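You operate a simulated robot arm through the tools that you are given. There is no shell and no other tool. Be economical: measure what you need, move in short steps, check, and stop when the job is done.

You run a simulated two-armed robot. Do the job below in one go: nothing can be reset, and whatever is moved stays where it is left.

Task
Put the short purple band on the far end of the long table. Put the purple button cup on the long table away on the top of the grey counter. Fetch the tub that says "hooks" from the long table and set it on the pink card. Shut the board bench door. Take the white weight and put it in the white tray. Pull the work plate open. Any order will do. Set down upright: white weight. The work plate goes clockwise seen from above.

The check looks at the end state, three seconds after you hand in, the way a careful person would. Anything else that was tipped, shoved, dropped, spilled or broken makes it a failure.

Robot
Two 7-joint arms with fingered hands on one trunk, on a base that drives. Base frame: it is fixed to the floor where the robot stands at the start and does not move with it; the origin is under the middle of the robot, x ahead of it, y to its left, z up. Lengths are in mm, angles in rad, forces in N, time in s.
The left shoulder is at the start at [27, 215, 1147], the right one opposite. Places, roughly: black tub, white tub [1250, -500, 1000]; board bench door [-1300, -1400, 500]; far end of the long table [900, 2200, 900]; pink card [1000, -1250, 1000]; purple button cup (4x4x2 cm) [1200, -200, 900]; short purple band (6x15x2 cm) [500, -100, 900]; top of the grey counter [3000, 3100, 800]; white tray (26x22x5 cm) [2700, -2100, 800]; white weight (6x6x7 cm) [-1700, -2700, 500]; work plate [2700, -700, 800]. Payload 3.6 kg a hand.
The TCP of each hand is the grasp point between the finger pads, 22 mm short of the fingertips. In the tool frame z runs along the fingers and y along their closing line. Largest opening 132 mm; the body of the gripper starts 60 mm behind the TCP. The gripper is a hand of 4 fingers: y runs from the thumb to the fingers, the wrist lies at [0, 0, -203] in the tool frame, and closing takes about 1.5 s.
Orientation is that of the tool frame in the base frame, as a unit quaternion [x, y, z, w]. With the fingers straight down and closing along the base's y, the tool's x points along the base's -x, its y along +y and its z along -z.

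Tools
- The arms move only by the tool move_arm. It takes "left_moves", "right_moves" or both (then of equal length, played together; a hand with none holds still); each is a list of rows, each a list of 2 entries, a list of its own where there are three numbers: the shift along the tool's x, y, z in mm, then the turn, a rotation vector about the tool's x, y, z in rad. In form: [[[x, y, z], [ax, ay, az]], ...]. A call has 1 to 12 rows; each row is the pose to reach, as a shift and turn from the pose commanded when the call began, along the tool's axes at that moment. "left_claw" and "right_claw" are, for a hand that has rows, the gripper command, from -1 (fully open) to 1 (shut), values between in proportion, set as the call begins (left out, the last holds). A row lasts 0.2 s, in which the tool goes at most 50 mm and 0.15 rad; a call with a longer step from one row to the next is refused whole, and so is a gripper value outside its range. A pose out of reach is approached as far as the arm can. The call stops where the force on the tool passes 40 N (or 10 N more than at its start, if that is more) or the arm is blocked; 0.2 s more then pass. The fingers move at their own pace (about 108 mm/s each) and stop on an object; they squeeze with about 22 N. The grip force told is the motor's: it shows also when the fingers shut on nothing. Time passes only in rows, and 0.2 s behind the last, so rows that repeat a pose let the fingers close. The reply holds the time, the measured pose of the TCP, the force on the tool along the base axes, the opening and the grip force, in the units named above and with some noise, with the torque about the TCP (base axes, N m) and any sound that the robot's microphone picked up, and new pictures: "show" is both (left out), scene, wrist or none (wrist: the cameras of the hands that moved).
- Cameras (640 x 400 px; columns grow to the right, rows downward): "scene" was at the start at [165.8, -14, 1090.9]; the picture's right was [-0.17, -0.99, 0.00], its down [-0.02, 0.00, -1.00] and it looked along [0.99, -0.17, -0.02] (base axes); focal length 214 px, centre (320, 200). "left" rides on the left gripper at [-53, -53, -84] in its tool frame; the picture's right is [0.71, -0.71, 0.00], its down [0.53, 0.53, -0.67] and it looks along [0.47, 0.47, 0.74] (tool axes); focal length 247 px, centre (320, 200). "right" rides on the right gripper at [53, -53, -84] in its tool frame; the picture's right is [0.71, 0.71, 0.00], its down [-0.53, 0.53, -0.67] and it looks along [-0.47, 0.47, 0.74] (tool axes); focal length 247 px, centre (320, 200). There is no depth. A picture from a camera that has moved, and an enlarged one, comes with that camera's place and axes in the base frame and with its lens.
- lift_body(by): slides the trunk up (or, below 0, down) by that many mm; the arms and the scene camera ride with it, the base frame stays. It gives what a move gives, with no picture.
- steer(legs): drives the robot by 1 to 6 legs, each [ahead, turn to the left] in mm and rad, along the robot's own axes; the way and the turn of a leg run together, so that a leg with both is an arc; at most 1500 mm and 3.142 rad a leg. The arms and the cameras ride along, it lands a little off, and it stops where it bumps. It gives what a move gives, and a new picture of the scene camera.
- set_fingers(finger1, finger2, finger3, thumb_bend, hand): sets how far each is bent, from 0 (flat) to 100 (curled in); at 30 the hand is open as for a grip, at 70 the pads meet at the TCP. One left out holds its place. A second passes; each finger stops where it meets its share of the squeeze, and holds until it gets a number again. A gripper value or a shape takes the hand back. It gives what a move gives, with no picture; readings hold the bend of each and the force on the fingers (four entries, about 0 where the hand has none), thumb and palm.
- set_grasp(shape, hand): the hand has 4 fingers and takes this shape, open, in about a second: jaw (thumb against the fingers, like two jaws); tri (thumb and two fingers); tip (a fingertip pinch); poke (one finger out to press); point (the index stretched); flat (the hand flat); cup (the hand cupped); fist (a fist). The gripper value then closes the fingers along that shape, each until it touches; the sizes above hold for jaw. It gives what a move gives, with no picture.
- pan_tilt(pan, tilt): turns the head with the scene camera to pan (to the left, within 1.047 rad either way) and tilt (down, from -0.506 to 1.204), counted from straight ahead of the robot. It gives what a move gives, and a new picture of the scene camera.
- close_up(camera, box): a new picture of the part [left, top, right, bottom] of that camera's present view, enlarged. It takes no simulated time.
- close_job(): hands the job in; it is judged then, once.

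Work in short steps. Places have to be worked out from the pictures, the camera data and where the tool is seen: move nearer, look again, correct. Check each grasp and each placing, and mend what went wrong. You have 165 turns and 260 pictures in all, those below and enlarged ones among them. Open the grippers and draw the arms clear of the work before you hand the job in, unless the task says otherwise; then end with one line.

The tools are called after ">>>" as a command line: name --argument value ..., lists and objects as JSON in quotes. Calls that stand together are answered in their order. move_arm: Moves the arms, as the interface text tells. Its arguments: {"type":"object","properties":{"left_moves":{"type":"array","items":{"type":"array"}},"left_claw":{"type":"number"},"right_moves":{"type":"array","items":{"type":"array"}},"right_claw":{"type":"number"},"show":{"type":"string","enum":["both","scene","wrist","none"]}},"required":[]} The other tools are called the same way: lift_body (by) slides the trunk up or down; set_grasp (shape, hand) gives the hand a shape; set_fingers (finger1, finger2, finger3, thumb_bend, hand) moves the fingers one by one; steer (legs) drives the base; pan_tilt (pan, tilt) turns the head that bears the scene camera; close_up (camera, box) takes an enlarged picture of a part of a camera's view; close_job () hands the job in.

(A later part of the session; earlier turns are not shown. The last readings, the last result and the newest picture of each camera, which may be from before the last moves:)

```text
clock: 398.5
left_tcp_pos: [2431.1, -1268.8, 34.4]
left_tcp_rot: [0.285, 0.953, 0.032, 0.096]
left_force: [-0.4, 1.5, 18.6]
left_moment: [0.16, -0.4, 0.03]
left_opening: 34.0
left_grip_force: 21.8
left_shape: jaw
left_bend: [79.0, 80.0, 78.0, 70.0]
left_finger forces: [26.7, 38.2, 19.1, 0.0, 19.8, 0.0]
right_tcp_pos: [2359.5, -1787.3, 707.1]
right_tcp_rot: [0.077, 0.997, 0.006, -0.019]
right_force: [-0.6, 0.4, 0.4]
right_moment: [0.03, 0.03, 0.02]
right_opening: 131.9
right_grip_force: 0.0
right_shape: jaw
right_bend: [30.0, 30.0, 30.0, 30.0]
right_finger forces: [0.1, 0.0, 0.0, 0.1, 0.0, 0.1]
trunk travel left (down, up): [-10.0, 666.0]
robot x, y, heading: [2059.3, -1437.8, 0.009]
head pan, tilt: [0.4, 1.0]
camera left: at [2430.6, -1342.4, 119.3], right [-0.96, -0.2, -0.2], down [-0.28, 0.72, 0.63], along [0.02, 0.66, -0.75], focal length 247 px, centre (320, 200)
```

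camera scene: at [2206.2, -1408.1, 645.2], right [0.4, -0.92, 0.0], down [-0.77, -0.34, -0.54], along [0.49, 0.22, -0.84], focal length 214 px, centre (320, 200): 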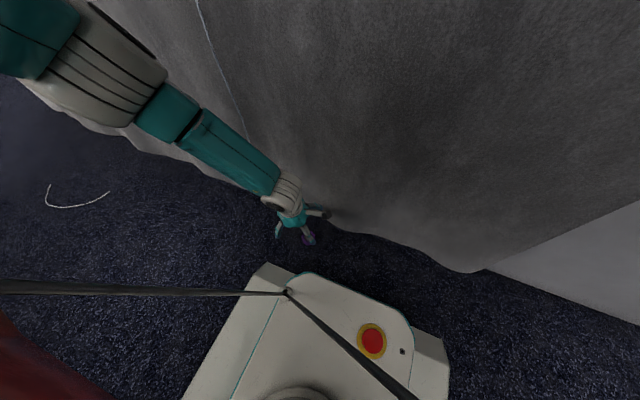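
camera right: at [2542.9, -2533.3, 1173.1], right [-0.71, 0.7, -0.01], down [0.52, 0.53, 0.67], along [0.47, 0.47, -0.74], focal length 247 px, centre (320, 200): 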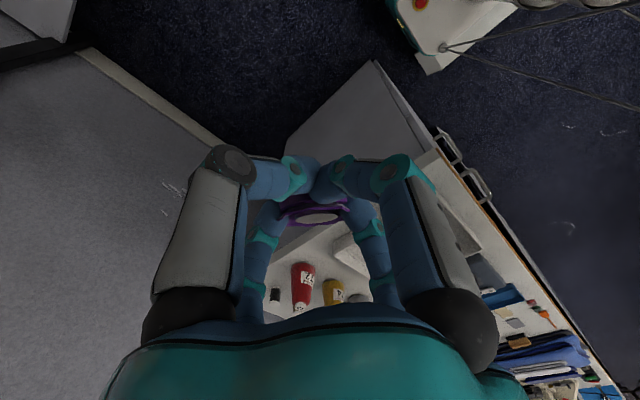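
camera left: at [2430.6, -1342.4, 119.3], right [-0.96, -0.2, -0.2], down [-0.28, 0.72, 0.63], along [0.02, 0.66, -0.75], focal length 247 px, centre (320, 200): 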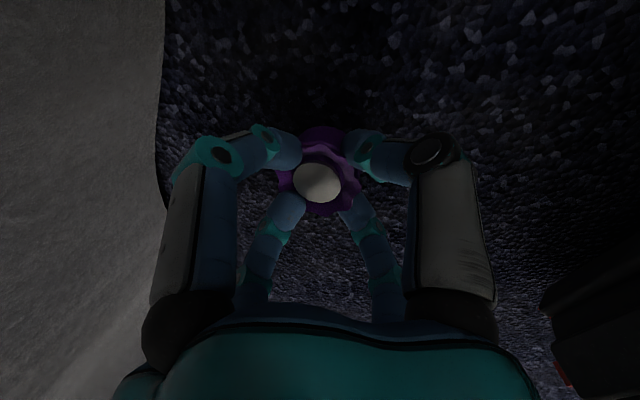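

Firm four-digit grip. Raise, back off, raise fully.

>>> lift_body --by 120

>>> steer --legs '[[-130, 0]]'

>>> lift_body --by 300

>>> move_arm --left_moves '[[[0, 0, -50], [0, 0, 0]], [[0, 0, -100], [0, 0, 0]], [[0, 0, -150], [0, 0, 0]], [[0, 0, -200], [0, 0, 0]], [[0, 0, -250], [0, 0, 0]], [[0, 0, -300], [0, 0, 0]], [[0, 0, -350], [0, 0, 0]], [[0, 0, -400], [0, 0, 0]], [[0, 0, -450], [0, 0, 0]], [[0, 0, -500], [0, 0, 0]], [[0, 0, -500], [0, 0, 0]]]' --show "none"

```text
clock: 400.0
left_tcp_pos: [2429.8, -1268.2, 152.4]
left_tcp_rot: [0.285, 0.954, 0.032, 0.094]
left_force: [-0.3, -0.2, -1.1]
left_moment: [-0.02, 0.06, -0.01]
left_opening: 33.0
left_grip_force: 22.1
left_shape: jaw
left_bend: [78.0, 79.0, 78.0, 70.0]
left_finger forces: [20.5, 20.7, 19.5, 0.0, 20.2, 0.0]
right_tcp_pos: [2362.2, -1787.6, 826.9]
right_tcp_rot: [0.077, 0.997, 0.006, -0.02]
right_force: [0.7, 0.0, -0.3]
right_moment: [0.01, 0.01, -0.03]
right_opening: 132.2
right_grip_force: 0.1
right_shape: jaw
right_bend: [30.0, 30.0, 30.0, 30.0]
right_finger forces: [0.1, 0.1, 0.0, 0.0, 0.0, 0.0]
trunk travel left (down, up): [-130.0, 546.0]
robot x, y, heading: [2059.7, -1441.3, 0.013]
head pan, tilt: [0.4, 1.0]
```

```text
clock: 401.2
left_tcp_pos: [2300.0, -1270.1, 152.7]
left_tcp_rot: [0.285, 0.953, 0.032, 0.095]
left_force: [-0.8, 0.1, 0.0]
left_moment: [0.0, 0.04, 0.0]
left_opening: 32.7
left_grip_force: 22.2
left_shape: jaw
left_bend: [78.0, 79.0, 78.0, 70.0]
left_finger forces: [20.5, 20.6, 19.4, 0.0, 20.1, 0.1]
right_tcp_pos: [2230.6, -1788.0, 827.6]
right_tcp_rot: [0.078, 0.997, 0.006, -0.02]
right_force: [0.0, -0.4, -0.5]
right_moment: [0.02, -0.02, 0.0]
right_opening: 132.2
right_grip_force: 0.1
right_shape: jaw
right_bend: [30.0, 30.0, 30.0, 30.0]
right_finger forces: [0.0, 0.1, 0.0, 0.0, 0.0, 0.0]
trunk travel left (down, up): [-130.0, 546.0]
robot x, y, heading: [1929.0, -1437.6, 0.009]
head pan, tilt: [0.4, 1.0]
camera scene: at [2073.8, -1409.4, 698.5], right [0.4, -0.92, 0.0], down [-0.77, -0.34, -0.54], along [0.49, 0.22, -0.84], focal length 214 px, centre (320, 200)
```

scene: 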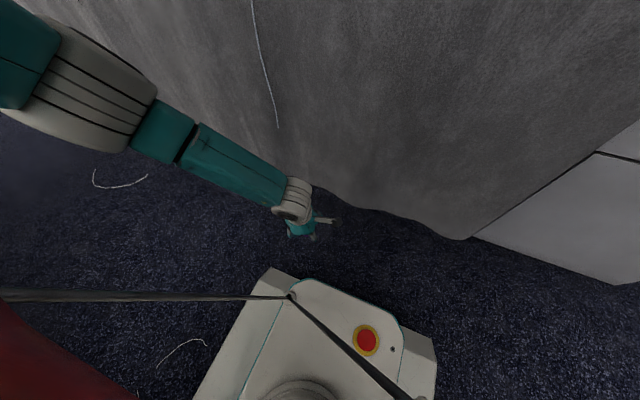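

```text
clock: 404.2
left_tcp_pos: [2298.4, -1270.5, 453.6]
left_tcp_rot: [0.285, 0.953, 0.032, 0.094]
left_force: [-0.3, -0.4, -0.1]
left_moment: [0.0, -0.03, -0.01]
left_opening: 32.8
left_grip_force: 21.9
left_shape: jaw
left_bend: [78.0, 79.0, 78.0, 70.0]
left_finger forces: [20.1, 19.9, 19.4, 0.0, 20.2, 0.0]
right_tcp_pos: [2230.1, -1788.6, 1128.4]
right_tcp_rot: [0.078, 0.997, 0.006, -0.02]
right_force: [0.0, 0.0, -0.5]
right_moment: [0.0, 0.07, -0.05]
right_opening: 131.9
right_grip_force: 0.2
right_shape: jaw
right_bend: [30.0, 30.0, 30.0, 30.0]
right_finger forces: [0.0, 0.0, 0.1, 0.1, 0.0, 0.1]
trunk travel left (down, up): [-430.0, 246.0]
robot x, y, heading: [1923.5, -1437.5, 0.013]
head pan, tilt: [0.4, 1.0]
```

```text
clock: 406.6
left_tcp_pos: [2215.9, -1280.9, 942.4]
left_tcp_rot: [0.285, 0.954, 0.033, 0.093]
left_force: [-0.3, -1.3, -0.5]
left_moment: [0.0, 0.0, -0.02]
left_opening: 32.7
left_grip_force: 21.9
left_shape: jaw
left_bend: [78.0, 79.0, 79.0, 70.0]
left_finger forces: [18.1, 18.6, 19.6, 0.0, 19.7, 0.0]
left hand out of reach, approached as far as the arm can: row 10, 11
right_tcp_pos: [2229.9, -1788.3, 1127.7]
right_tcp_rot: [0.077, 0.997, 0.006, -0.02]
right_force: [0.3, 1.0, 0.9]
right_moment: [-0.01, 0.01, 0.01]
right_opening: 131.9
right_grip_force: 0.1
right_shape: jaw
right_bend: [30.0, 30.0, 30.0, 30.0]
right_finger forces: [0.0, 0.0, 0.1, 0.0, 0.0, 0.1]
trunk travel left (down, up): [-430.0, 246.0]
robot x, y, heading: [1927.6, -1440.4, 0.007]
head pan, tilt: [0.4, 1.0]
```

Bring both hands forward into relaxed driving poses, then look toward the work plate.

>>> move_arm --left_moves '[[[-16, 28, -5], [0, 0, 0]], [[-32, 57, -12], [0, 0, 0]], [[-48, 86, -20], [0, 0, 0]], [[-64, 114, -30], [0, 0, 0]], [[-80, 143, -42], [0, 0, 0]], [[-96, 171, -56], [0, 0, 0]], [[-96, 171, -56], [0, 0, 0]]]' --right_moves '[[[-24, 17, 5], [0, 0, 0]], [[-48, 34, 10], [0, 0, 0]], [[-72, 51, 15], [0, 0, 0]], [[-96, 68, 20], [0, 0, 0]], [[-120, 85, 25], [0, 0, 0]], [[-144, 103, 30], [0, 0, 0]], [[-144, 103, 30], [0, 0, 0]]]' --show "none"

>>> pan_tilt --pan 0.75 --tilt 0.3

```text
clock: 408.2
left_tcp_pos: [2377.7, -1192.3, 1031.7]
left_tcp_rot: [0.285, 0.953, 0.032, 0.096]
left_force: [-0.2, -0.3, 0.2]
left_moment: [-0.02, 0.04, -0.02]
left_opening: 32.7
left_grip_force: 22.2
left_shape: jaw
left_bend: [78.0, 79.0, 79.0, 70.0]
left_finger forces: [18.1, 18.5, 19.6, 0.1, 20.0, 0.1]
right_tcp_pos: [2369.5, -1720.8, 1092.3]
right_tcp_rot: [0.078, 0.997, 0.006, -0.019]
right_force: [-0.3, -0.2, 0.2]
right_moment: [0.02, 0.0, 0.01]
right_opening: 131.8
right_grip_force: 0.1
right_shape: jaw
right_bend: [30.0, 30.0, 30.0, 30.0]
right_finger forces: [0.1, 0.0, 0.1, 0.0, 0.1, 0.0]
right hand out of reach, approached as far as the arm can: row 6, 7
trunk travel left (down, up): [-430.0, 246.0]
robot x, y, heading: [1929.8, -1438.9, 0.014]
head pan, tilt: [0.4, 1.0]
```

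```text
clock: 409.3
left_tcp_pos: [2376.6, -1192.2, 1030.7]
left_tcp_rot: [0.285, 0.953, 0.032, 0.095]
left_force: [-0.5, 0.2, -0.1]
left_moment: [-0.03, 0.0, -0.01]
left_opening: 32.9
left_grip_force: 21.6
left_shape: jaw
left_bend: [78.0, 79.0, 79.0, 70.0]
left_finger forces: [18.2, 18.4, 19.5, 0.1, 20.0, 0.0]
right_tcp_pos: [2370.3, -1722.0, 1092.5]
right_tcp_rot: [0.078, 0.997, 0.006, -0.019]
right_force: [0.1, 0.3, -0.1]
right_moment: [-0.01, 0.02, -0.01]
right_opening: 131.9
right_grip_force: 0.0
right_shape: jaw
right_bend: [30.0, 30.0, 30.0, 30.0]
right_finger forces: [0.0, 0.1, 0.1, 0.0, 0.0, 0.0]
trunk travel left (down, up): [-430.0, 246.0]
robot x, y, heading: [1933.7, -1439.4, 0.012]
head pan, tilt: [0.75, 0.3]
camera scene: at [2072.0, -1372.9, 1069.8], right [0.69, -0.72, 0.0], down [-0.22, -0.2, -0.95], along [0.69, 0.66, -0.3], focal length 214 px, centre (320, 200)
```

scene: 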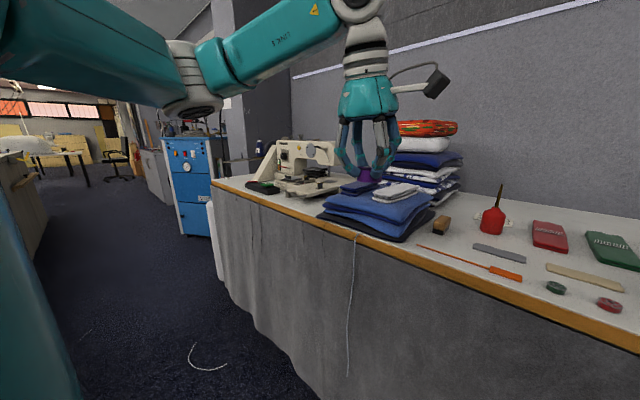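

Cup looks fine in the left hand. Zoom on the sewing machine, where the work plate should be.

>>> close_up --camera "scene" --box '[230, 120, 360, 210]'

```text
4.44 times, centred on (295, 165) of scene
camera zoom: at [2072.0, -1372.9, 1069.8], right [0.69, -0.72, 0.0], down [-0.22, -0.2, -0.95], along [0.69, 0.66, -0.3], focal length 953 px, centre (431, 356)
```

zoom: 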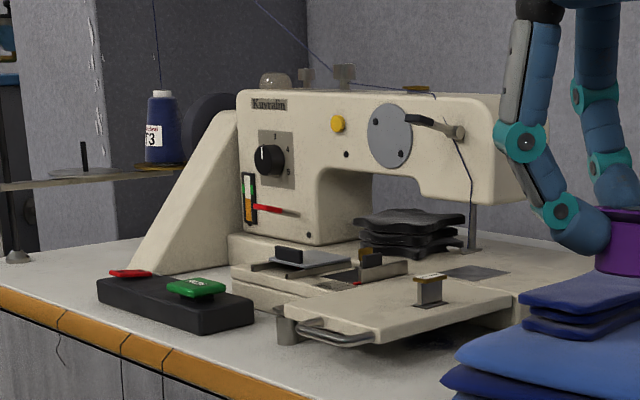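

The work plate is the machine's table plate: pivot post at its left-front corner (~(2623,−653)), handle bar on the front edge (~(2628,−718)). Pulling the handle toward −x turns it clockwise. Raise the trunk for clearance and drive round to face it.

>>> lift_body --by 120

>>> steer --legs '[[0, 0.7], [0, 0.69], [930, 0], [0, -0.7], [0, -0.69]]'

```text
clock: 410.8
left_tcp_pos: [2374.7, -1192.4, 1151.3]
left_tcp_rot: [0.285, 0.953, 0.032, 0.095]
left_force: [0.5, -0.8, 0.1]
left_moment: [-0.01, 0.0, 0.02]
left_opening: 32.5
left_grip_force: 22.1
left_shape: jaw
left_bend: [78.0, 79.0, 79.0, 70.0]
left_finger forces: [18.2, 18.5, 19.6, 0.1, 19.9, 0.0]
right_tcp_pos: [2365.9, -1723.0, 1219.6]
right_tcp_rot: [0.078, 0.997, 0.008, -0.01]
right_force: [0.6, 0.6, -0.3]
right_moment: [-0.05, 0.02, 0.03]
right_opening: 132.1
right_grip_force: 0.1
right_shape: jaw
right_bend: [30.0, 30.0, 30.0, 30.0]
right_finger forces: [0.0, 0.0, 0.0, 0.0, 0.0, 0.0]
trunk travel left (down, up): [-550.0, 126.0]
robot x, y, heading: [1927.2, -1438.7, 0.01]
head pan, tilt: [0.75, 0.3]
```

```text
clock: 414.4
left_tcp_pos: [1886.7, -927.4, 1152.6]
left_tcp_rot: [-0.28, 0.955, 0.078, 0.065]
left_force: [0.1, 0.4, -1.3]
left_moment: [0.01, -0.02, 0.0]
left_opening: 32.6
left_grip_force: 22.0
left_shape: jaw
left_bend: [78.0, 78.0, 79.0, 70.0]
left_finger forces: [17.7, 18.5, 19.3, 0.1, 20.2, 0.0]
right_tcp_pos: [2371.6, -1160.8, 1222.4]
right_tcp_rot: [-0.479, 0.878, 0.011, -0.01]
right_force: [-0.6, -0.1, 0.3]
right_moment: [0.01, -0.01, -0.02]
right_opening: 132.1
right_grip_force: 0.0
right_shape: jaw
right_bend: [30.0, 30.0, 30.0, 30.0]
right_finger forces: [0.0, 0.0, 0.0, 0.0, 0.1, 0.0]
trunk travel left (down, up): [-550.0, 126.0]
robot x, y, heading: [1974.0, -1458.7, 1.195]
head pan, tilt: [0.75, 0.3]
stopped in leg 2: the robot was blocked; the commanded pose is now the measured one
camera scene: at [1964.5, -1299.4, 1191.5], right [0.93, 0.37, 0.0], down [0.11, -0.28, -0.95], along [-0.35, 0.89, -0.3], focal length 214 px, centre (320, 200)
```

scene: 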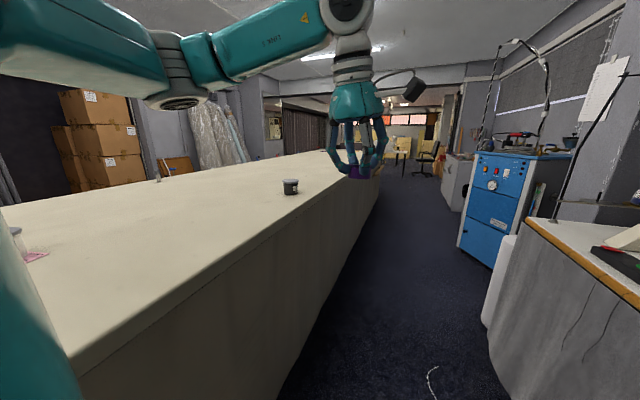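

Stopped short, grip intact. Continue in one chain.

>>> steer --legs '[[100, 0.25], [830, 0.0], [0, -0.7], [0, -0.74]]'

```text
clock: 422.9
left_tcp_pos: [2472.9, -140.0, 1155.2]
left_tcp_rot: [0.175, 0.979, 0.045, 0.09]
left_force: [0.0, 0.1, -0.8]
left_moment: [0.05, 0.03, 0.01]
left_opening: 32.3
left_grip_force: 22.2
left_shape: jaw
left_bend: [78.0, 78.0, 79.0, 70.0]
left_finger forces: [18.2, 18.2, 19.2, 0.0, 19.5, 0.0]
right_tcp_pos: [2578.9, -667.2, 1222.2]
right_tcp_rot: [-0.035, 0.999, 0.018, -0.005]
right_force: [-0.3, 0.3, -0.1]
right_moment: [0.04, -0.01, -0.02]
right_opening: 132.1
right_grip_force: 0.0
right_shape: jaw
right_bend: [30.0, 30.0, 30.0, 30.0]
right_finger forces: [0.1, 0.0, 0.0, 0.1, 0.1, 0.1]
trunk travel left (down, up): [-550.0, 126.0]
robot x, y, heading: [2086.8, -478.6, 0.237]
head pan, tilt: [0.75, 0.3]
stopped in leg 4: the robot was blocked; the commanded pose is now the measured one
camera scene: at [2209.6, -384.7, 1191.6], right [0.84, -0.55, 0.0], down [-0.16, -0.25, -0.96], along [0.52, 0.8, -0.3], focal length 214 px, centre (320, 200)
```

scene: 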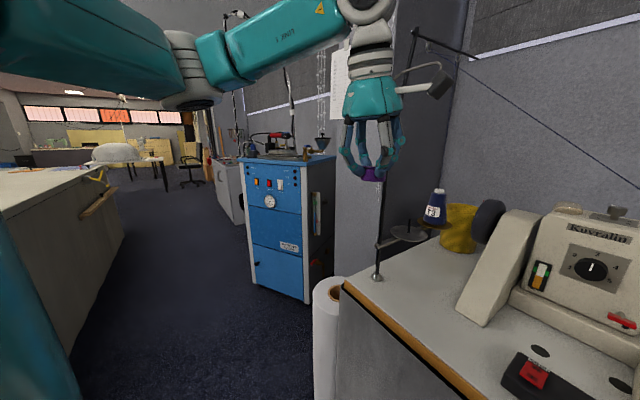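

Close enough; look down at the plate.

>>> pan_tilt --pan -0.7 --tilt 0.65

>>> close_up --camera "right" --box '[0, 0, 640, 400]'

```text
clock: 424.5
left_tcp_pos: [2472.8, -136.1, 1153.8]
left_tcp_rot: [0.176, 0.979, 0.043, 0.091]
left_force: [0.2, 0.7, -0.7]
left_moment: [0.03, -0.05, 0.01]
left_opening: 32.5
left_grip_force: 22.0
left_shape: jaw
left_bend: [78.0, 78.0, 79.0, 70.0]
left_finger forces: [18.1, 18.4, 19.3, 0.0, 19.5, 0.1]
right_tcp_pos: [2575.2, -663.8, 1222.1]
right_tcp_rot: [-0.037, 0.999, 0.016, -0.003]
right_force: [-0.6, 0.5, 0.3]
right_moment: [0.02, 0.01, 0.0]
right_opening: 131.8
right_grip_force: 0.0
right_shape: jaw
right_bend: [30.0, 30.0, 30.0, 30.0]
right_finger forces: [0.1, 0.0, 0.1, 0.0, 0.0, 0.0]
trunk travel left (down, up): [-550.0, 126.0]
robot x, y, heading: [2084.8, -480.4, 0.241]
head pan, tilt: [-0.7, 0.649]
camera scene: at [2234.7, -498.8, 1159.8], right [-0.44, -0.9, 0.0], down [-0.54, 0.27, -0.8], along [0.71, -0.35, -0.6], focal length 214 px, centre (320, 200)
```

scene: 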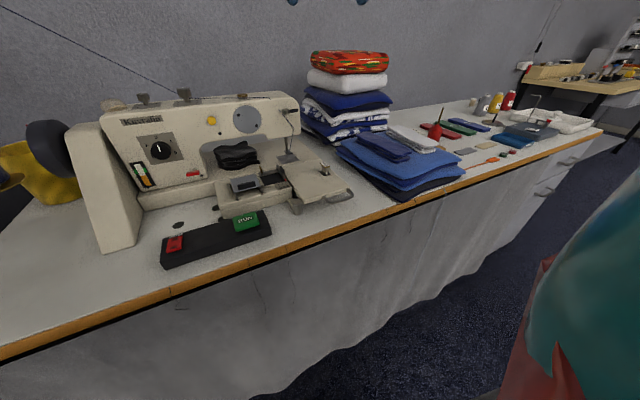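

```text
1.00 times, centred on (320, 200) of right
camera zoom: at [2528.9, -723.9, 1305.2], right [-0.76, 0.65, 0.03], down [0.49, 0.54, 0.68], along [0.43, 0.53, -0.73], focal length 247 px, centre (320, 200)
```

zoom: 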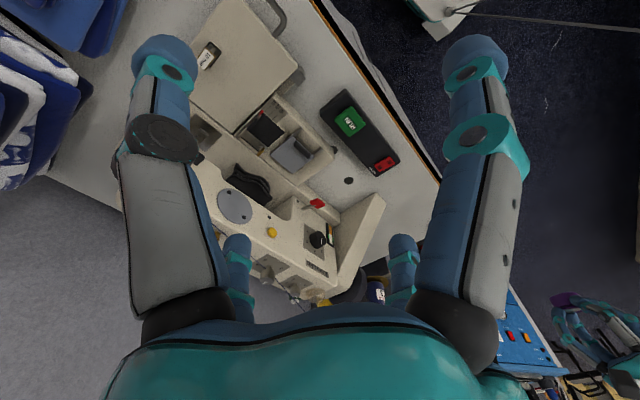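

Zoom on the plate in both views.

>>> close_up --camera "scene" --box '[200, 130, 380, 230]'

>>> close_up --camera "right" --box '[160, 0, 340, 120]'

```text
3.56 times, centred on (290, 180) of scene
camera zoom: at [2234.7, -498.8, 1159.8], right [-0.44, -0.9, 0.0], down [-0.54, 0.27, -0.8], along [0.71, -0.35, -0.6], focal length 763 px, centre (427, 271)
```

zoom: 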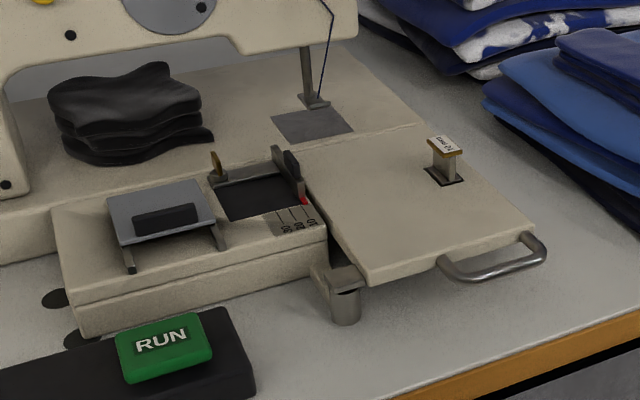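

```text
3.33 times, centred on (250, 60) of right
camera zoom: at [2528.9, -723.9, 1305.2], right [-0.76, 0.65, 0.03], down [0.49, 0.54, 0.68], along [0.43, 0.53, -0.73], focal length 823 px, centre (553, 667)
```

zoom: 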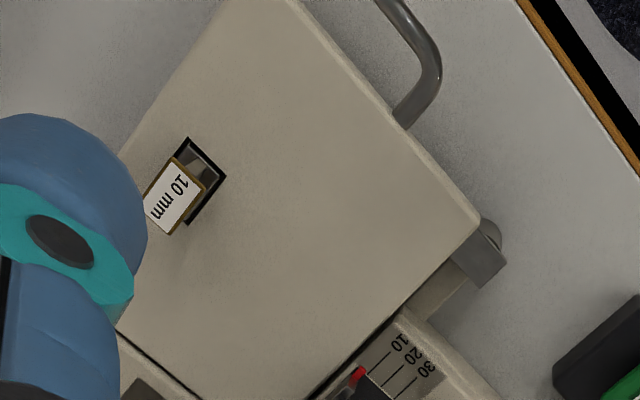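

Clear picture: pivot post ≈(2644,−632), handle bar along y −709…−786 at x≈2612, z≈825, ~20 mm gap to the plate. I'll hook the right hand's forward digit behind the bar from above. First hover.

>>> move_arm --right_moves '[[[7, -26, 30], [0, 0, 0]], [[15, -52, 62], [0, 0, 0]], [[22, -78, 95], [0, 0, 0]], [[29, -104, 128], [0, 0, 0]], [[29, -104, 176], [0, 0, 0]], [[29, -104, 224], [0, 0, 0]], [[29, -104, 270], [0, 0, 0]], [[29, -104, 305], [0, 0, 0]], [[29, -104, 305], [0, 0, 0]]]' --show "none"

>>> close_up --camera "scene" --box '[220, 90, 400, 230]'

>>> close_up --camera "right" --box '[0, 0, 640, 400]'

```text
clock: 426.5
left_tcp_pos: [2471.5, -137.5, 1153.3]
left_tcp_rot: [0.175, 0.979, 0.043, 0.092]
left_force: [0.9, 1.1, -0.8]
left_moment: [0.0, 0.01, -0.01]
left_opening: 32.4
left_grip_force: 21.6
left_shape: jaw
left_bend: [78.0, 78.0, 79.0, 70.0]
left_finger forces: [18.1, 18.3, 19.1, 0.0, 19.6, 0.0]
right_tcp_pos: [2523.1, -785.8, 969.9]
right_tcp_rot: [-0.037, 0.999, 0.017, -0.003]
right_force: [0.1, -0.5, -0.4]
right_moment: [0.0, 0.01, -0.02]
right_opening: 132.2
right_grip_force: 0.1
right_shape: jaw
right_bend: [30.0, 30.0, 30.0, 30.0]
right_finger forces: [0.0, 0.1, 0.1, 0.1, 0.0, 0.0]
right hand out of reach, approached as far as the arm can: row 6, 7, 8, 9
trunk travel left (down, up): [-550.0, 126.0]
robot x, y, heading: [2084.7, -478.1, 0.236]
head pan, tilt: [-0.7, 0.649]
```

```text
2.86 times, centred on (310, 160) of scene
camera zoom: at [2234.4, -499.0, 1159.8], right [-0.44, -0.9, 0.0], down [-0.54, 0.27, -0.8], along [0.71, -0.35, -0.6], focal length 613 px, centre (349, 314)
```

zoom: 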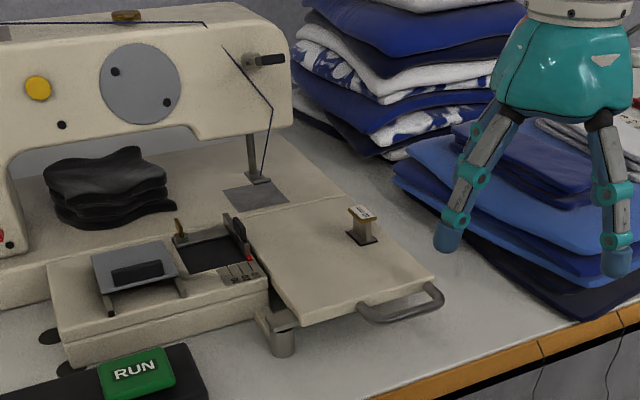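

```text
1.00 times, centred on (320, 200) of right
camera zoom: at [2476.1, -845.9, 1051.6], right [-0.76, 0.65, 0.03], down [0.49, 0.54, 0.68], along [0.43, 0.53, -0.73], focal length 247 px, centre (320, 200)
```

zoom: 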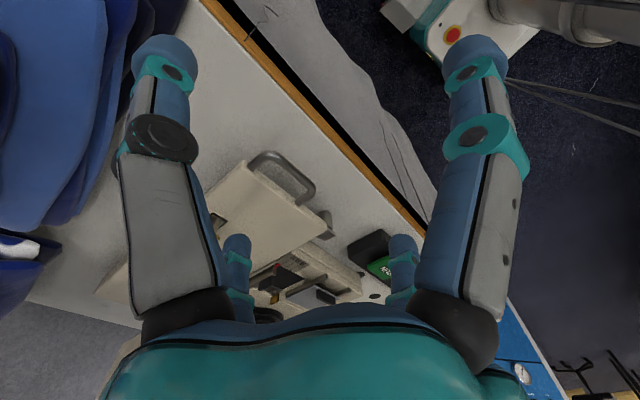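

The right arm is at an awkward angle; I lift it a bit and rotate the robot right by 0.43 so the handle lies ahead of its shoulder.

>>> move_arm --right_moves '[[[0, 0, -45], [0, 0, 0]], [[0, 0, -90], [0, 0, 0]], [[0, 0, -130], [0, 0, 0]], [[0, 0, -130], [0, 0, 0]]]' --show "none"

>>> steer --legs '[[0, -0.43]]'

```text
clock: 427.5
left_tcp_pos: [2472.0, -138.1, 1153.3]
left_tcp_rot: [0.176, 0.979, 0.044, 0.09]
left_force: [-0.2, -0.3, 0.1]
left_moment: [0.01, 0.01, -0.03]
left_opening: 32.6
left_grip_force: 21.8
left_shape: jaw
left_bend: [78.0, 78.0, 79.0, 70.0]
left_finger forces: [18.1, 18.3, 19.2, 0.1, 19.6, 0.1]
right_tcp_pos: [2526.4, -788.4, 1099.7]
right_tcp_rot: [-0.037, 0.999, 0.016, -0.004]
right_force: [0.0, 0.7, -0.3]
right_moment: [-0.04, -0.01, 0.0]
right_opening: 132.1
right_grip_force: 0.0
right_shape: jaw
right_bend: [30.0, 30.0, 30.0, 30.0]
right_finger forces: [0.0, 0.0, 0.0, 0.1, 0.0, 0.0]
trunk travel left (down, up): [-550.0, 126.0]
robot x, y, heading: [2083.3, -482.0, 0.241]
head pan, tilt: [-0.7, 0.649]
```

```text
clock: 429.2
left_tcp_pos: [2575.8, -329.3, 1153.4]
left_tcp_rot: [0.379, 0.92, 0.023, 0.099]
left_force: [-0.8, -1.1, -1.0]
left_moment: [0.0, -0.02, -0.01]
left_opening: 32.6
left_grip_force: 22.3
left_shape: jaw
left_bend: [78.0, 78.0, 79.0, 70.0]
left_finger forces: [18.2, 18.2, 19.3, 0.0, 19.2, 0.1]
right_tcp_pos: [2355.8, -944.3, 1099.6]
right_tcp_rot: [0.177, 0.984, 0.016, 0.0]
right_force: [-0.6, -0.3, 0.5]
right_moment: [0.0, 0.0, 0.01]
right_opening: 132.0
right_grip_force: 0.1
right_shape: jaw
right_bend: [30.0, 30.0, 30.0, 30.0]
right_finger forces: [0.0, 0.1, 0.0, 0.0, 0.1, 0.0]
trunk travel left (down, up): [-550.0, 126.0]
robot x, y, heading: [2083.8, -461.0, -0.182]
head pan, tilt: [-0.7, 0.649]
camera scene: at [2213.3, -541.4, 1159.8], right [-0.77, -0.63, 0.0], down [-0.38, 0.47, -0.8], along [0.5, -0.62, -0.61], focal length 214 px, centre (320, 200)
```

scene: 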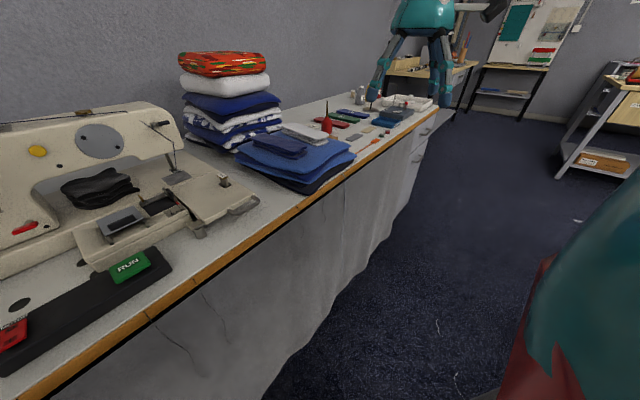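

No jolt. Now bring the right hand to hover over the handle, with its forward digit pointing +x.

>>> move_arm --right_moves '[[[-15, 30, 10], [0, 0, -0.045]], [[-30, 60, 25], [0, 0, -0.09]], [[-45, 89, 45], [0, 0, -0.134]], [[-60, 119, 68], [0, 0, -0.178]], [[-75, 148, 93], [0, 0, -0.223]], [[-90, 178, 120], [0, 0, -0.267]], [[-105, 207, 150], [0, 0, -0.312]], [[-119, 237, 180], [0, 0, -0.356]], [[-119, 237, 207], [0, 0, -0.356]], [[-119, 237, 207], [0, 0, -0.356]]]' --show "none"

>>> close_up --camera "scene" --box '[130, 60, 330, 240]'

>>> close_up --camera "right" --box '[100, 100, 460, 330]'

```text
clock: 431.4
left_tcp_pos: [2575.9, -329.0, 1153.4]
left_tcp_rot: [0.38, 0.92, 0.022, 0.098]
left_force: [-0.3, 0.6, -0.6]
left_moment: [0.0, 0.01, -0.03]
left_opening: 32.6
left_grip_force: 22.1
left_shape: jaw
left_bend: [78.0, 78.0, 79.0, 70.0]
left_finger forces: [18.0, 18.2, 19.3, 0.1, 19.2, 0.1]
right_tcp_pos: [2406.2, -842.7, 1043.9]
right_tcp_rot: [-0.001, 1.0, 0.015, 0.003]
right_force: [0.9, -0.1, 0.1]
right_moment: [0.0, -0.01, -0.01]
right_opening: 132.0
right_grip_force: 0.1
right_shape: jaw
right_bend: [30.0, 30.0, 30.0, 30.0]
right_finger forces: [0.0, 0.0, 0.0, 0.0, 0.0, 0.0]
right hand out of reach, approached as far as the arm can: row 4, 5, 6, 7, 8, 9, 10
trunk travel left (down, up): [-550.0, 126.0]
robot x, y, heading: [2082.7, -462.5, -0.181]
head pan, tilt: [-0.7, 0.649]
```

```text
2.22 times, centred on (230, 150) of scene
camera zoom: at [2213.5, -541.3, 1159.8], right [-0.77, -0.63, 0.0], down [-0.38, 0.47, -0.8], along [0.5, -0.62, -0.61], focal length 477 px, centre (520, 311)
```

zoom: 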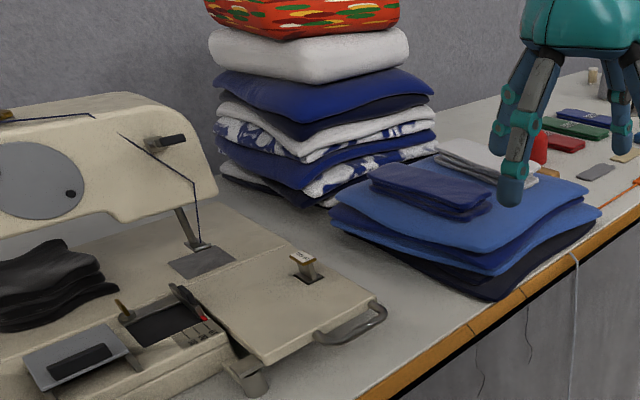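

```text
1.74 times, centred on (280, 215) of right
camera zoom: at [2354.4, -897.7, 1126.1], right [-0.71, 0.71, 0.02], down [0.52, 0.51, 0.69], along [0.48, 0.5, -0.73], focal length 430 px, centre (390, 174)
```

zoom: 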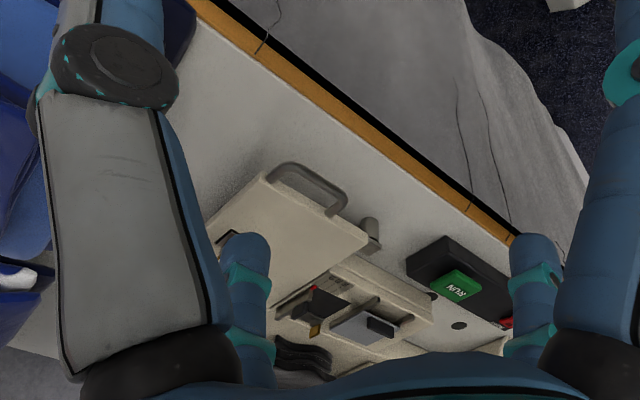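

The right arm is stuck in a bad configuration, so I'll deliver the cup first and then use the left hand for the plate. Relax the right arm, turn to +y and go up the aisle.

>>> move_arm --right_moves '[[[40, -20, -30], [0, 0, 0]], [[75, -40, -60], [0, 0, 0]], [[110, -60, -90], [0, 0, 0]], [[145, -75, -120], [0, 0, 0]], [[180, -90, -150], [0, 0, 0]], [[190, -100, -170], [0, 0, 0]]]' --show "none"

>>> steer --legs '[[0, 0.6], [0, 0.6], [0, 0.55], [1150, 0], [1150, 0], [1030, 0]]'

```text
refused: row 1 steps farther than a row can; nothing moved
```

```text
clock: 434.7
left_tcp_pos: [2210.4, 31.8, 1155.3]
left_tcp_rot: [-0.136, 0.986, 0.069, 0.074]
left_force: [-0.1, -1.1, -0.6]
left_moment: [-0.03, -0.06, 0.01]
left_opening: 32.3
left_grip_force: 21.9
left_shape: jaw
left_bend: [78.0, 78.0, 79.0, 70.0]
left_finger forces: [18.2, 18.9, 19.2, 0.1, 19.1, 0.0]
right_tcp_pos: [2576.3, -373.8, 1052.1]
right_tcp_rot: [-0.506, 0.862, 0.024, -0.001]
right_force: [0.0, 0.9, -0.4]
right_moment: [-0.01, 0.01, 0.03]
right_opening: 131.8
right_grip_force: 0.1
right_shape: jaw
right_bend: [30.0, 30.0, 30.0, 30.0]
right_finger forces: [0.1, 0.1, 0.0, 0.0, 0.0, 0.0]
trunk travel left (down, up): [-550.0, 126.0]
robot x, y, heading: [2117.3, -489.3, 0.906]
head pan, tilt: [-0.7, 0.649]
stopped in leg 2: the robot was blocked; the commanded pose is now the measured one
camera scene: at [2248.5, -411.2, 1159.8], right [0.21, -0.98, 0.0], down [-0.59, -0.13, -0.8], along [0.78, 0.16, -0.6], focal length 214 px, centre (320, 200)
```

scene: 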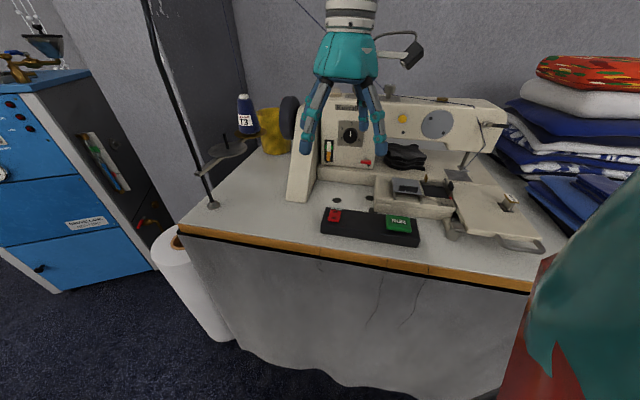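

Nothing touched. Continue the turn and drive.

>>> steer --legs '[[0, 0.34], [0, 0.34], [1150, 0], [1150, 0], [1030, 0]]'

```text
clock: 453.2
left_tcp_pos: [1746.7, 3314.8, 1155.2]
left_tcp_rot: [-0.47, 0.877, 0.091, 0.046]
left_force: [0.4, -0.4, 0.1]
left_moment: [-0.01, 0.01, -0.01]
left_opening: 32.2
left_grip_force: 22.4
left_shape: jaw
left_bend: [78.0, 78.0, 79.0, 70.0]
left_finger forces: [18.3, 18.6, 19.3, 0.0, 18.8, 0.0]
right_tcp_pos: [2288.7, 3245.3, 1051.1]
right_tcp_rot: [0.774, -0.633, -0.022, 0.009]
right_force: [-1.2, 0.3, 0.1]
right_moment: [-0.03, 0.01, 0.03]
right_opening: 132.1
right_grip_force: 0.1
right_shape: jaw
right_bend: [30.0, 30.0, 30.0, 30.0]
right_finger forces: [0.0, 0.0, 0.0, 0.0, 0.0, 0.1]
trunk travel left (down, up): [-550.0, 126.0]
robot x, y, heading: [2015.9, 2853.6, 1.617]
head pan, tilt: [-0.7, 0.649]
camera scene: at [2063.9, 3002.1, 1159.8], right [0.79, -0.61, 0.0], down [-0.37, -0.48, -0.8], along [0.48, 0.63, -0.61], focal length 214 px, centre (320, 200)
```

scene: 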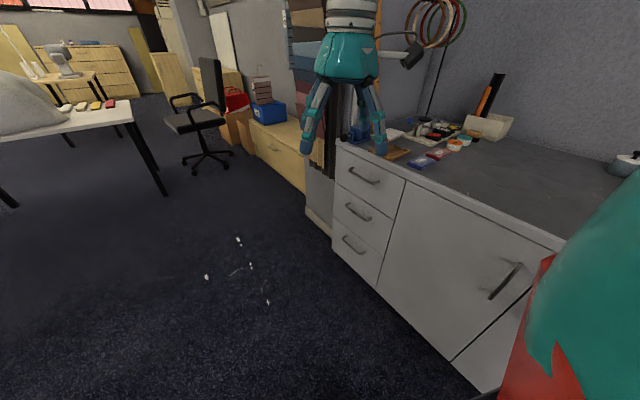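

Counter ahead right, with a clear grey area around (2900,3070). Turn to face it and approach.

>>> steer --legs '[[0, -0.55], [0, -0.55], [0, -0.52], [230, 0]]'

>>> pan_tilt --pan 0.3 --tilt 0.6

```text
clock: 456.3
left_tcp_pos: [2235.7, 3339.9, 1156.7]
left_tcp_rot: [-0.012, 0.995, 0.06, 0.081]
left_force: [-0.2, 1.0, -0.7]
left_moment: [0.04, 0.03, 0.0]
left_opening: 32.2
left_grip_force: 22.1
left_shape: jaw
left_bend: [78.0, 78.0, 79.0, 70.0]
left_finger forces: [18.0, 18.2, 19.2, 0.0, 18.7, 0.0]
right_tcp_pos: [2491.0, 2857.3, 1052.4]
right_tcp_rot: [-0.396, 0.918, 0.026, 0.002]
right_force: [0.4, 0.5, -0.1]
right_moment: [0.03, 0.03, 0.03]
right_opening: 132.1
right_grip_force: 0.1
right_shape: jaw
right_bend: [30.0, 30.0, 30.0, 30.0]
right_finger forces: [0.0, 0.0, 0.0, 0.1, 0.0, 0.0]
trunk travel left (down, up): [-550.0, 126.0]
robot x, y, heading: [1988.9, 2887.7, 0.633]
head pan, tilt: [-0.7, 0.649]
stopped in leg 2: the robot was blocked; the commanded pose is now the measured one
camera scene: at [2137.7, 2926.6, 1159.6], right [-0.07, -1.0, 0.0], down [-0.6, 0.04, -0.8], along [0.79, -0.05, -0.61], focal length 214 px, centre (320, 200)
```

scene: 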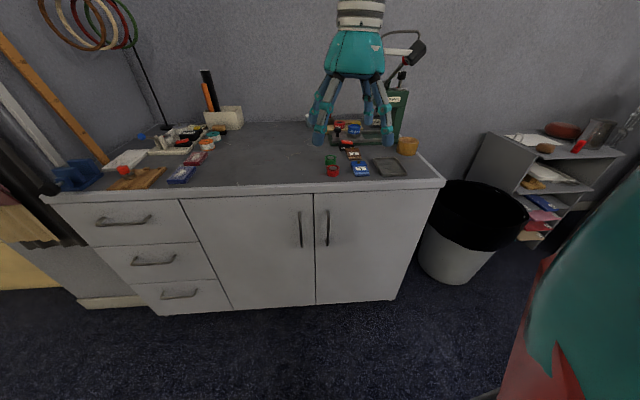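

```text
clock: 457.6
left_tcp_pos: [2233.8, 3340.1, 1156.9]
left_tcp_rot: [-0.012, 0.995, 0.059, 0.082]
left_force: [-0.4, 0.6, -1.4]
left_moment: [-0.03, -0.01, 0.02]
left_opening: 32.0
left_grip_force: 22.0
left_shape: jaw
left_bend: [78.0, 78.0, 79.0, 70.0]
left_finger forces: [18.1, 18.2, 19.2, 0.0, 18.6, 0.0]
right_tcp_pos: [2488.6, 2858.4, 1054.3]
right_tcp_rot: [-0.396, 0.918, 0.025, 0.003]
right_force: [-0.5, 0.1, -0.6]
right_moment: [0.02, 0.02, 0.02]
right_opening: 132.0
right_grip_force: 0.1
right_shape: jaw
right_bend: [30.0, 30.0, 30.0, 30.0]
right_finger forces: [0.0, 0.0, 0.0, 0.0, 0.0, 0.1]
trunk travel left (down, up): [-550.0, 126.0]
robot x, y, heading: [1990.5, 2890.5, 0.631]
head pan, tilt: [0.3, 0.6]
camera scene: at [2102.2, 3004.9, 1164.1], right [0.8, -0.6, 0.0], down [-0.34, -0.45, -0.82], along [0.49, 0.66, -0.57], focal length 214 px, centre (320, 200)
```

scene: 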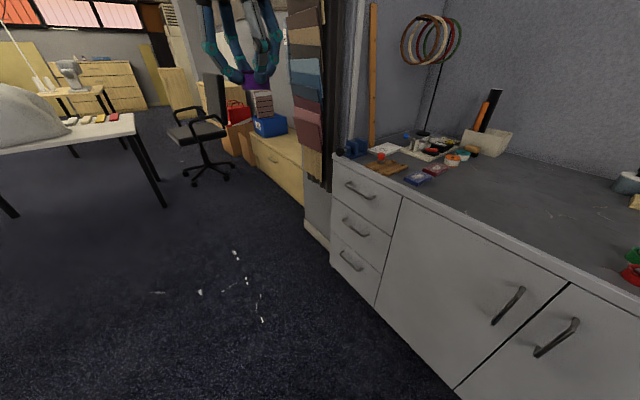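

Target spot (2800,3070) is clear. Finish turning and approach.

>>> steer --legs '[[0, -0.32], [0, -0.31], [350, 0]]'

```text
clock: 461.8
left_tcp_pos: [2807.2, 3119.8, 1156.9]
left_tcp_rot: [0.291, 0.951, 0.033, 0.096]
left_force: [0.0, -0.5, -0.6]
left_moment: [0.01, 0.02, 0.01]
left_opening: 31.9
left_grip_force: 21.7
left_shape: jaw
left_bend: [78.0, 78.0, 79.0, 70.0]
left_finger forces: [18.3, 18.3, 19.1, 0.1, 18.4, 0.1]
right_tcp_pos: [2734.9, 2577.6, 1052.3]
right_tcp_rot: [-0.097, 0.995, 0.023, 0.01]
right_force: [0.8, 0.0, -0.5]
right_moment: [0.01, 0.0, 0.0]
right_opening: 132.1
right_grip_force: 0.0
right_shape: jaw
right_bend: [30.0, 30.0, 30.0, 30.0]
right_finger forces: [0.0, 0.1, 0.0, 0.0, 0.1, 0.0]
trunk travel left (down, up): [-550.0, 126.0]
robot x, y, heading: [2344.9, 2906.8, 0.018]
head pan, tilt: [0.3, 0.6]
camera scene: at [2503.9, 2934.5, 1164.1], right [0.31, -0.95, 0.0], down [-0.54, -0.17, -0.82], along [0.78, 0.26, -0.57], focal length 214 px, centre (320, 200)
```

scene: 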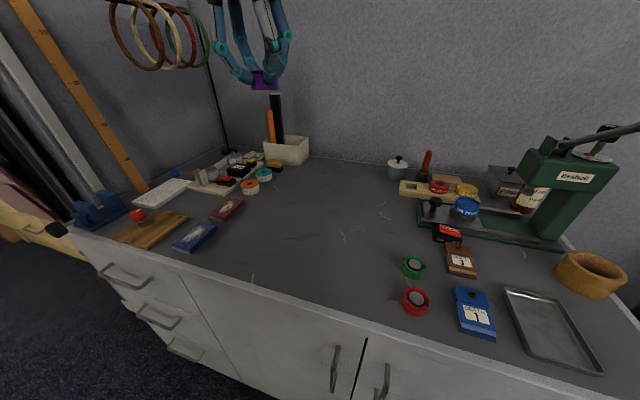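

Directly below is clear grey counter (z≈790). Lower the left arm toward it.

>>> move_arm --left_moves '[[[5, -7, 39], [0, 0, 0]], [[10, -13, 77], [0, 0, 0]], [[15, -20, 116], [0, 0, 0]], [[20, -27, 154], [0, 0, 0]], [[25, -34, 193], [0, 0, 0]], [[30, -40, 231], [0, 0, 0]], [[35, -47, 270], [0, 0, 0]], [[39, -52, 300], [0, 0, 0]], [[39, -52, 300], [0, 0, 0]]]' --show "scene"

```text
clock: 463.8
left_tcp_pos: [2808.0, 3102.1, 850.0]
left_tcp_rot: [0.291, 0.951, 0.032, 0.096]
left_force: [0.0, 1.0, -0.9]
left_moment: [-0.02, -0.02, -0.03]
left_opening: 32.1
left_grip_force: 22.3
left_shape: jaw
left_bend: [78.0, 78.0, 79.0, 69.0]
left_finger forces: [18.3, 17.6, 19.2, 0.0, 18.2, 0.1]
right_tcp_pos: [2734.4, 2578.1, 1054.5]
right_tcp_rot: [-0.096, 0.995, 0.023, 0.01]
right_force: [0.7, -0.1, 0.1]
right_moment: [0.05, 0.0, 0.01]
right_opening: 131.8
right_grip_force: 0.1
right_shape: jaw
right_bend: [30.0, 30.0, 30.0, 30.0]
right_finger forces: [0.1, 0.0, 0.0, 0.1, 0.0, 0.0]
trunk travel left (down, up): [-550.0, 126.0]
robot x, y, heading: [2344.6, 2906.8, 0.016]
head pan, tilt: [0.3, 0.6]
camera scene: at [2503.6, 2935.7, 1164.1], right [0.31, -0.95, 0.0], down [-0.54, -0.18, -0.82], along [0.78, 0.26, -0.57], focal length 214 px, centre (320, 200)
```

scene: 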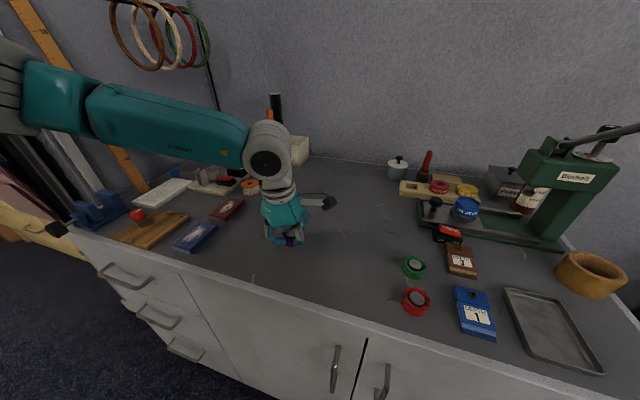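

Near the surface now; go down in small steps until contact.

>>> move_arm --left_moves '[[[1, -1, 8], [0, 0, 0]], [[2, -2, 14], [0, 0, 0]], [[2, -3, 18], [0, 0, 0]], [[3, -4, 22], [0, 0, 0]], [[3, -4, 25], [0, 0, 0]], [[4, -5, 28], [0, 0, 0]], [[4, -5, 31], [0, 0, 0]]]' --show "none"

>>> close_up --camera "scene" --box '[230, 170, 350, 270]'

```text
clock: 464.9
left_tcp_pos: [2812.0, 3097.4, 835.3]
left_tcp_rot: [0.291, 0.951, 0.032, 0.104]
left_force: [-7.1, 2.2, 18.1]
left_moment: [0.28, -0.23, 0.12]
left_opening: 33.2
left_grip_force: 21.5
left_shape: jaw
left_bend: [79.0, 80.0, 79.0, 70.0]
left_finger forces: [28.3, 35.2, 21.2, 0.0, 19.7, 0.0]
right_tcp_pos: [2735.4, 2579.9, 1054.6]
right_tcp_rot: [-0.097, 0.995, 0.022, 0.011]
right_force: [-0.4, 0.5, -0.7]
right_moment: [0.0, 0.01, -0.03]
right_opening: 131.9
right_grip_force: 0.0
right_shape: jaw
right_bend: [30.0, 30.0, 30.0, 30.0]
right_finger forces: [0.0, 0.1, 0.0, 0.1, 0.0, 0.1]
trunk travel left (down, up): [-550.0, 126.0]
robot x, y, heading: [2343.0, 2907.2, 0.014]
head pan, tilt: [0.3, 0.6]
stopped in row 5 (left hand): the force on the tool passed its limit (the readings are from after the stop); the commanded pose is now the measured one
```

```text
4.00 times, centred on (290, 220) of scene
camera zoom: at [2503.0, 2935.6, 1164.1], right [0.31, -0.95, 0.0], down [-0.54, -0.18, -0.82], along [0.78, 0.26, -0.57], focal length 858 px, centre (440, 120)
```

zoom: 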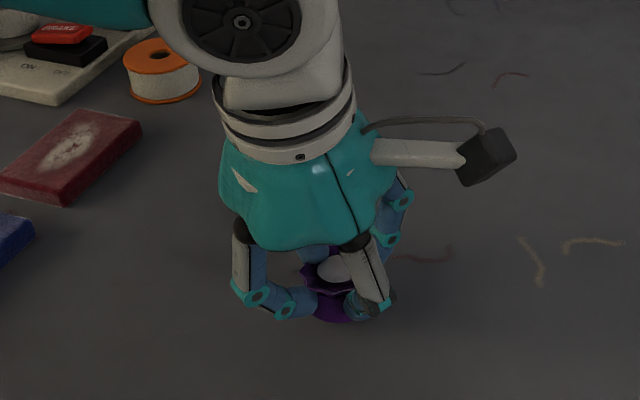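

Contact. Open the hand and rise straight up.

>>> move_arm --left_moves '[[[0, 0, -2], [0, 0, 0]], [[0, 0, -2], [0, 0, 0]], [[0, 0, -2], [0, 0, 0]], [[0, 0, -2], [0, 0, 0]], [[0, 0, -2], [0, 0, 0]], [[-5, 5, -35], [0, 0, 0]], [[-10, 11, -75], [0, 0, 0]], [[-15, 17, -115], [0, 0, 0]], [[-20, 27, -155], [0, 0, 0]], [[-30, 40, -195], [0, 0, 0]], [[-35, 45, -235], [0, 0, 0]]]' --left_claw -1 --show "scene"

```text
clock: 467.3
left_tcp_pos: [2813.4, 3117.1, 1072.9]
left_tcp_rot: [0.292, 0.95, 0.032, 0.101]
left_force: [-1.0, 0.6, 0.2]
left_moment: [-0.02, 0.02, 0.03]
left_opening: 131.7
left_grip_force: 0.0
left_shape: jaw
left_bend: [30.0, 30.0, 30.0, 30.0]
left_finger forces: [0.1, 0.0, 0.0, 0.0, 0.0, 0.0]
right_tcp_pos: [2734.1, 2579.1, 1055.2]
right_tcp_rot: [-0.096, 0.995, 0.023, 0.009]
right_force: [-0.6, 0.0, 0.9]
right_moment: [0.01, 0.02, 0.0]
right_opening: 131.9
right_grip_force: 0.1
right_shape: jaw
right_bend: [30.0, 30.0, 30.0, 30.0]
right_finger forces: [0.0, 0.0, 0.0, 0.0, 0.0, 0.0]
trunk travel left (down, up): [-550.0, 126.0]
robot x, y, heading: [2343.8, 2906.6, 0.015]
head pan, tilt: [0.3, 0.6]
camera scene: at [2503.2, 2935.6, 1164.1], right [0.31, -0.95, 0.0], down [-0.54, -0.18, -0.82], along [0.78, 0.26, -0.57], focal length 214 px, centre (320, 200)
```

scene: 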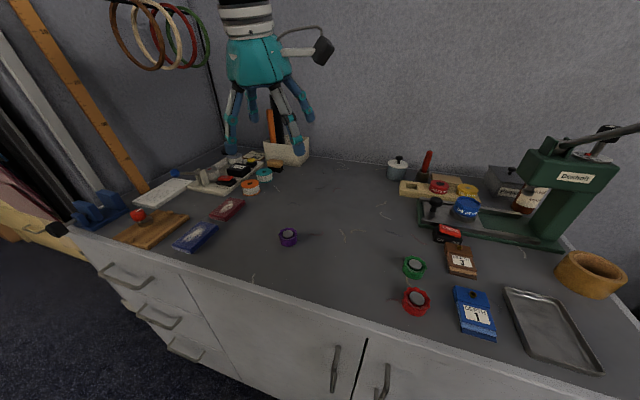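

Cup is upright on the grey counter. Now back to the work plate for the left hand.

>>> steer --legs '[[-310, 0], [0, -0.8], [0, -0.785], [1300, 0], [1300, 0], [1270, 0]]'

```text
clock: 472.4
left_tcp_pos: [2464.0, 2613.6, 1073.0]
left_tcp_rot: [0.713, 0.693, -0.018, 0.104]
left_force: [-0.2, -0.5, 0.3]
left_moment: [0.02, -0.06, 0.02]
left_opening: 132.0
left_grip_force: 0.0
left_shape: jaw
left_bend: [30.0, 30.0, 30.0, 30.0]
left_finger forces: [0.1, 0.0, 0.0, 0.0, 0.0, 0.1]
right_tcp_pos: [1967.7, 2394.8, 1054.7]
right_tcp_rot: [0.395, 0.919, 0.015, 0.021]
right_force: [-0.4, 0.2, -0.7]
right_moment: [0.01, 0.0, 0.03]
right_opening: 131.9
right_grip_force: 0.1
right_shape: jaw
right_bend: [30.0, 30.0, 30.0, 30.0]
right_finger forces: [0.1, 0.1, 0.1, 0.1, 0.1, 0.0]
trunk travel left (down, up): [-550.0, 126.0]
robot x, y, heading: [2069.2, 2926.1, -1.015]
head pan, tilt: [0.3, 0.6]
stopped in leg 3: the robot was blocked; the commanded pose is now the measured one
camera scene: at [2174.8, 2803.0, 1164.0], right [-0.65, -0.76, 0.0], down [-0.43, 0.37, -0.82], along [0.62, -0.54, -0.57], focal length 214 px, centre (320, 200)
```

scene: 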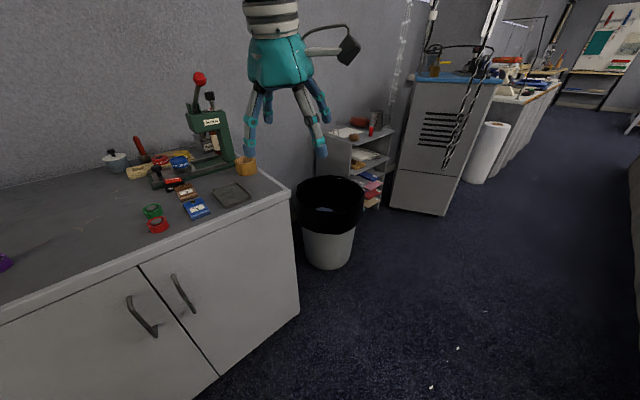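

Continue.

>>> steer --legs '[[0, -0.28], [0, -0.275], [1300, 0], [1300, 0], [1290, 0]]'

```text
clock: 493.0
left_tcp_pos: [2046.6, -1440.0, 1072.2]
left_tcp_rot: [0.891, 0.442, -0.051, 0.092]
left_force: [0.1, 0.2, 0.8]
left_moment: [0.02, -0.03, 0.01]
left_opening: 131.9
left_grip_force: 0.1
left_shape: jaw
left_bend: [30.0, 30.0, 30.0, 30.0]
left_finger forces: [0.0, 0.1, 0.0, 0.1, 0.0, 0.0]
right_tcp_pos: [1516.2, -1326.5, 1054.1]
right_tcp_rot: [0.656, 0.755, 0.009, 0.023]
right_force: [-0.7, -0.7, 0.4]
right_moment: [0.04, -0.02, 0.0]
right_opening: 132.0
right_grip_force: 0.1
right_shape: jaw
right_bend: [30.0, 30.0, 30.0, 30.0]
right_finger forces: [0.1, 0.1, 0.0, 0.0, 0.0, 0.1]
trunk travel left (down, up): [-550.0, 126.0]
robot x, y, heading: [1904.2, -950.9, -1.635]
head pan, tilt: [0.3, 0.6]
camera scene: at [1921.8, -1116.8, 1164.0], right [-0.97, -0.23, 0.0], down [-0.13, 0.55, -0.82], along [0.19, -0.8, -0.57], focal length 214 px, centre (320, 200)
```

scene: 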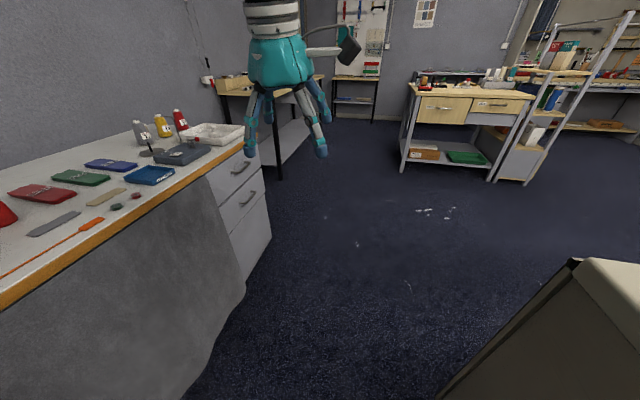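

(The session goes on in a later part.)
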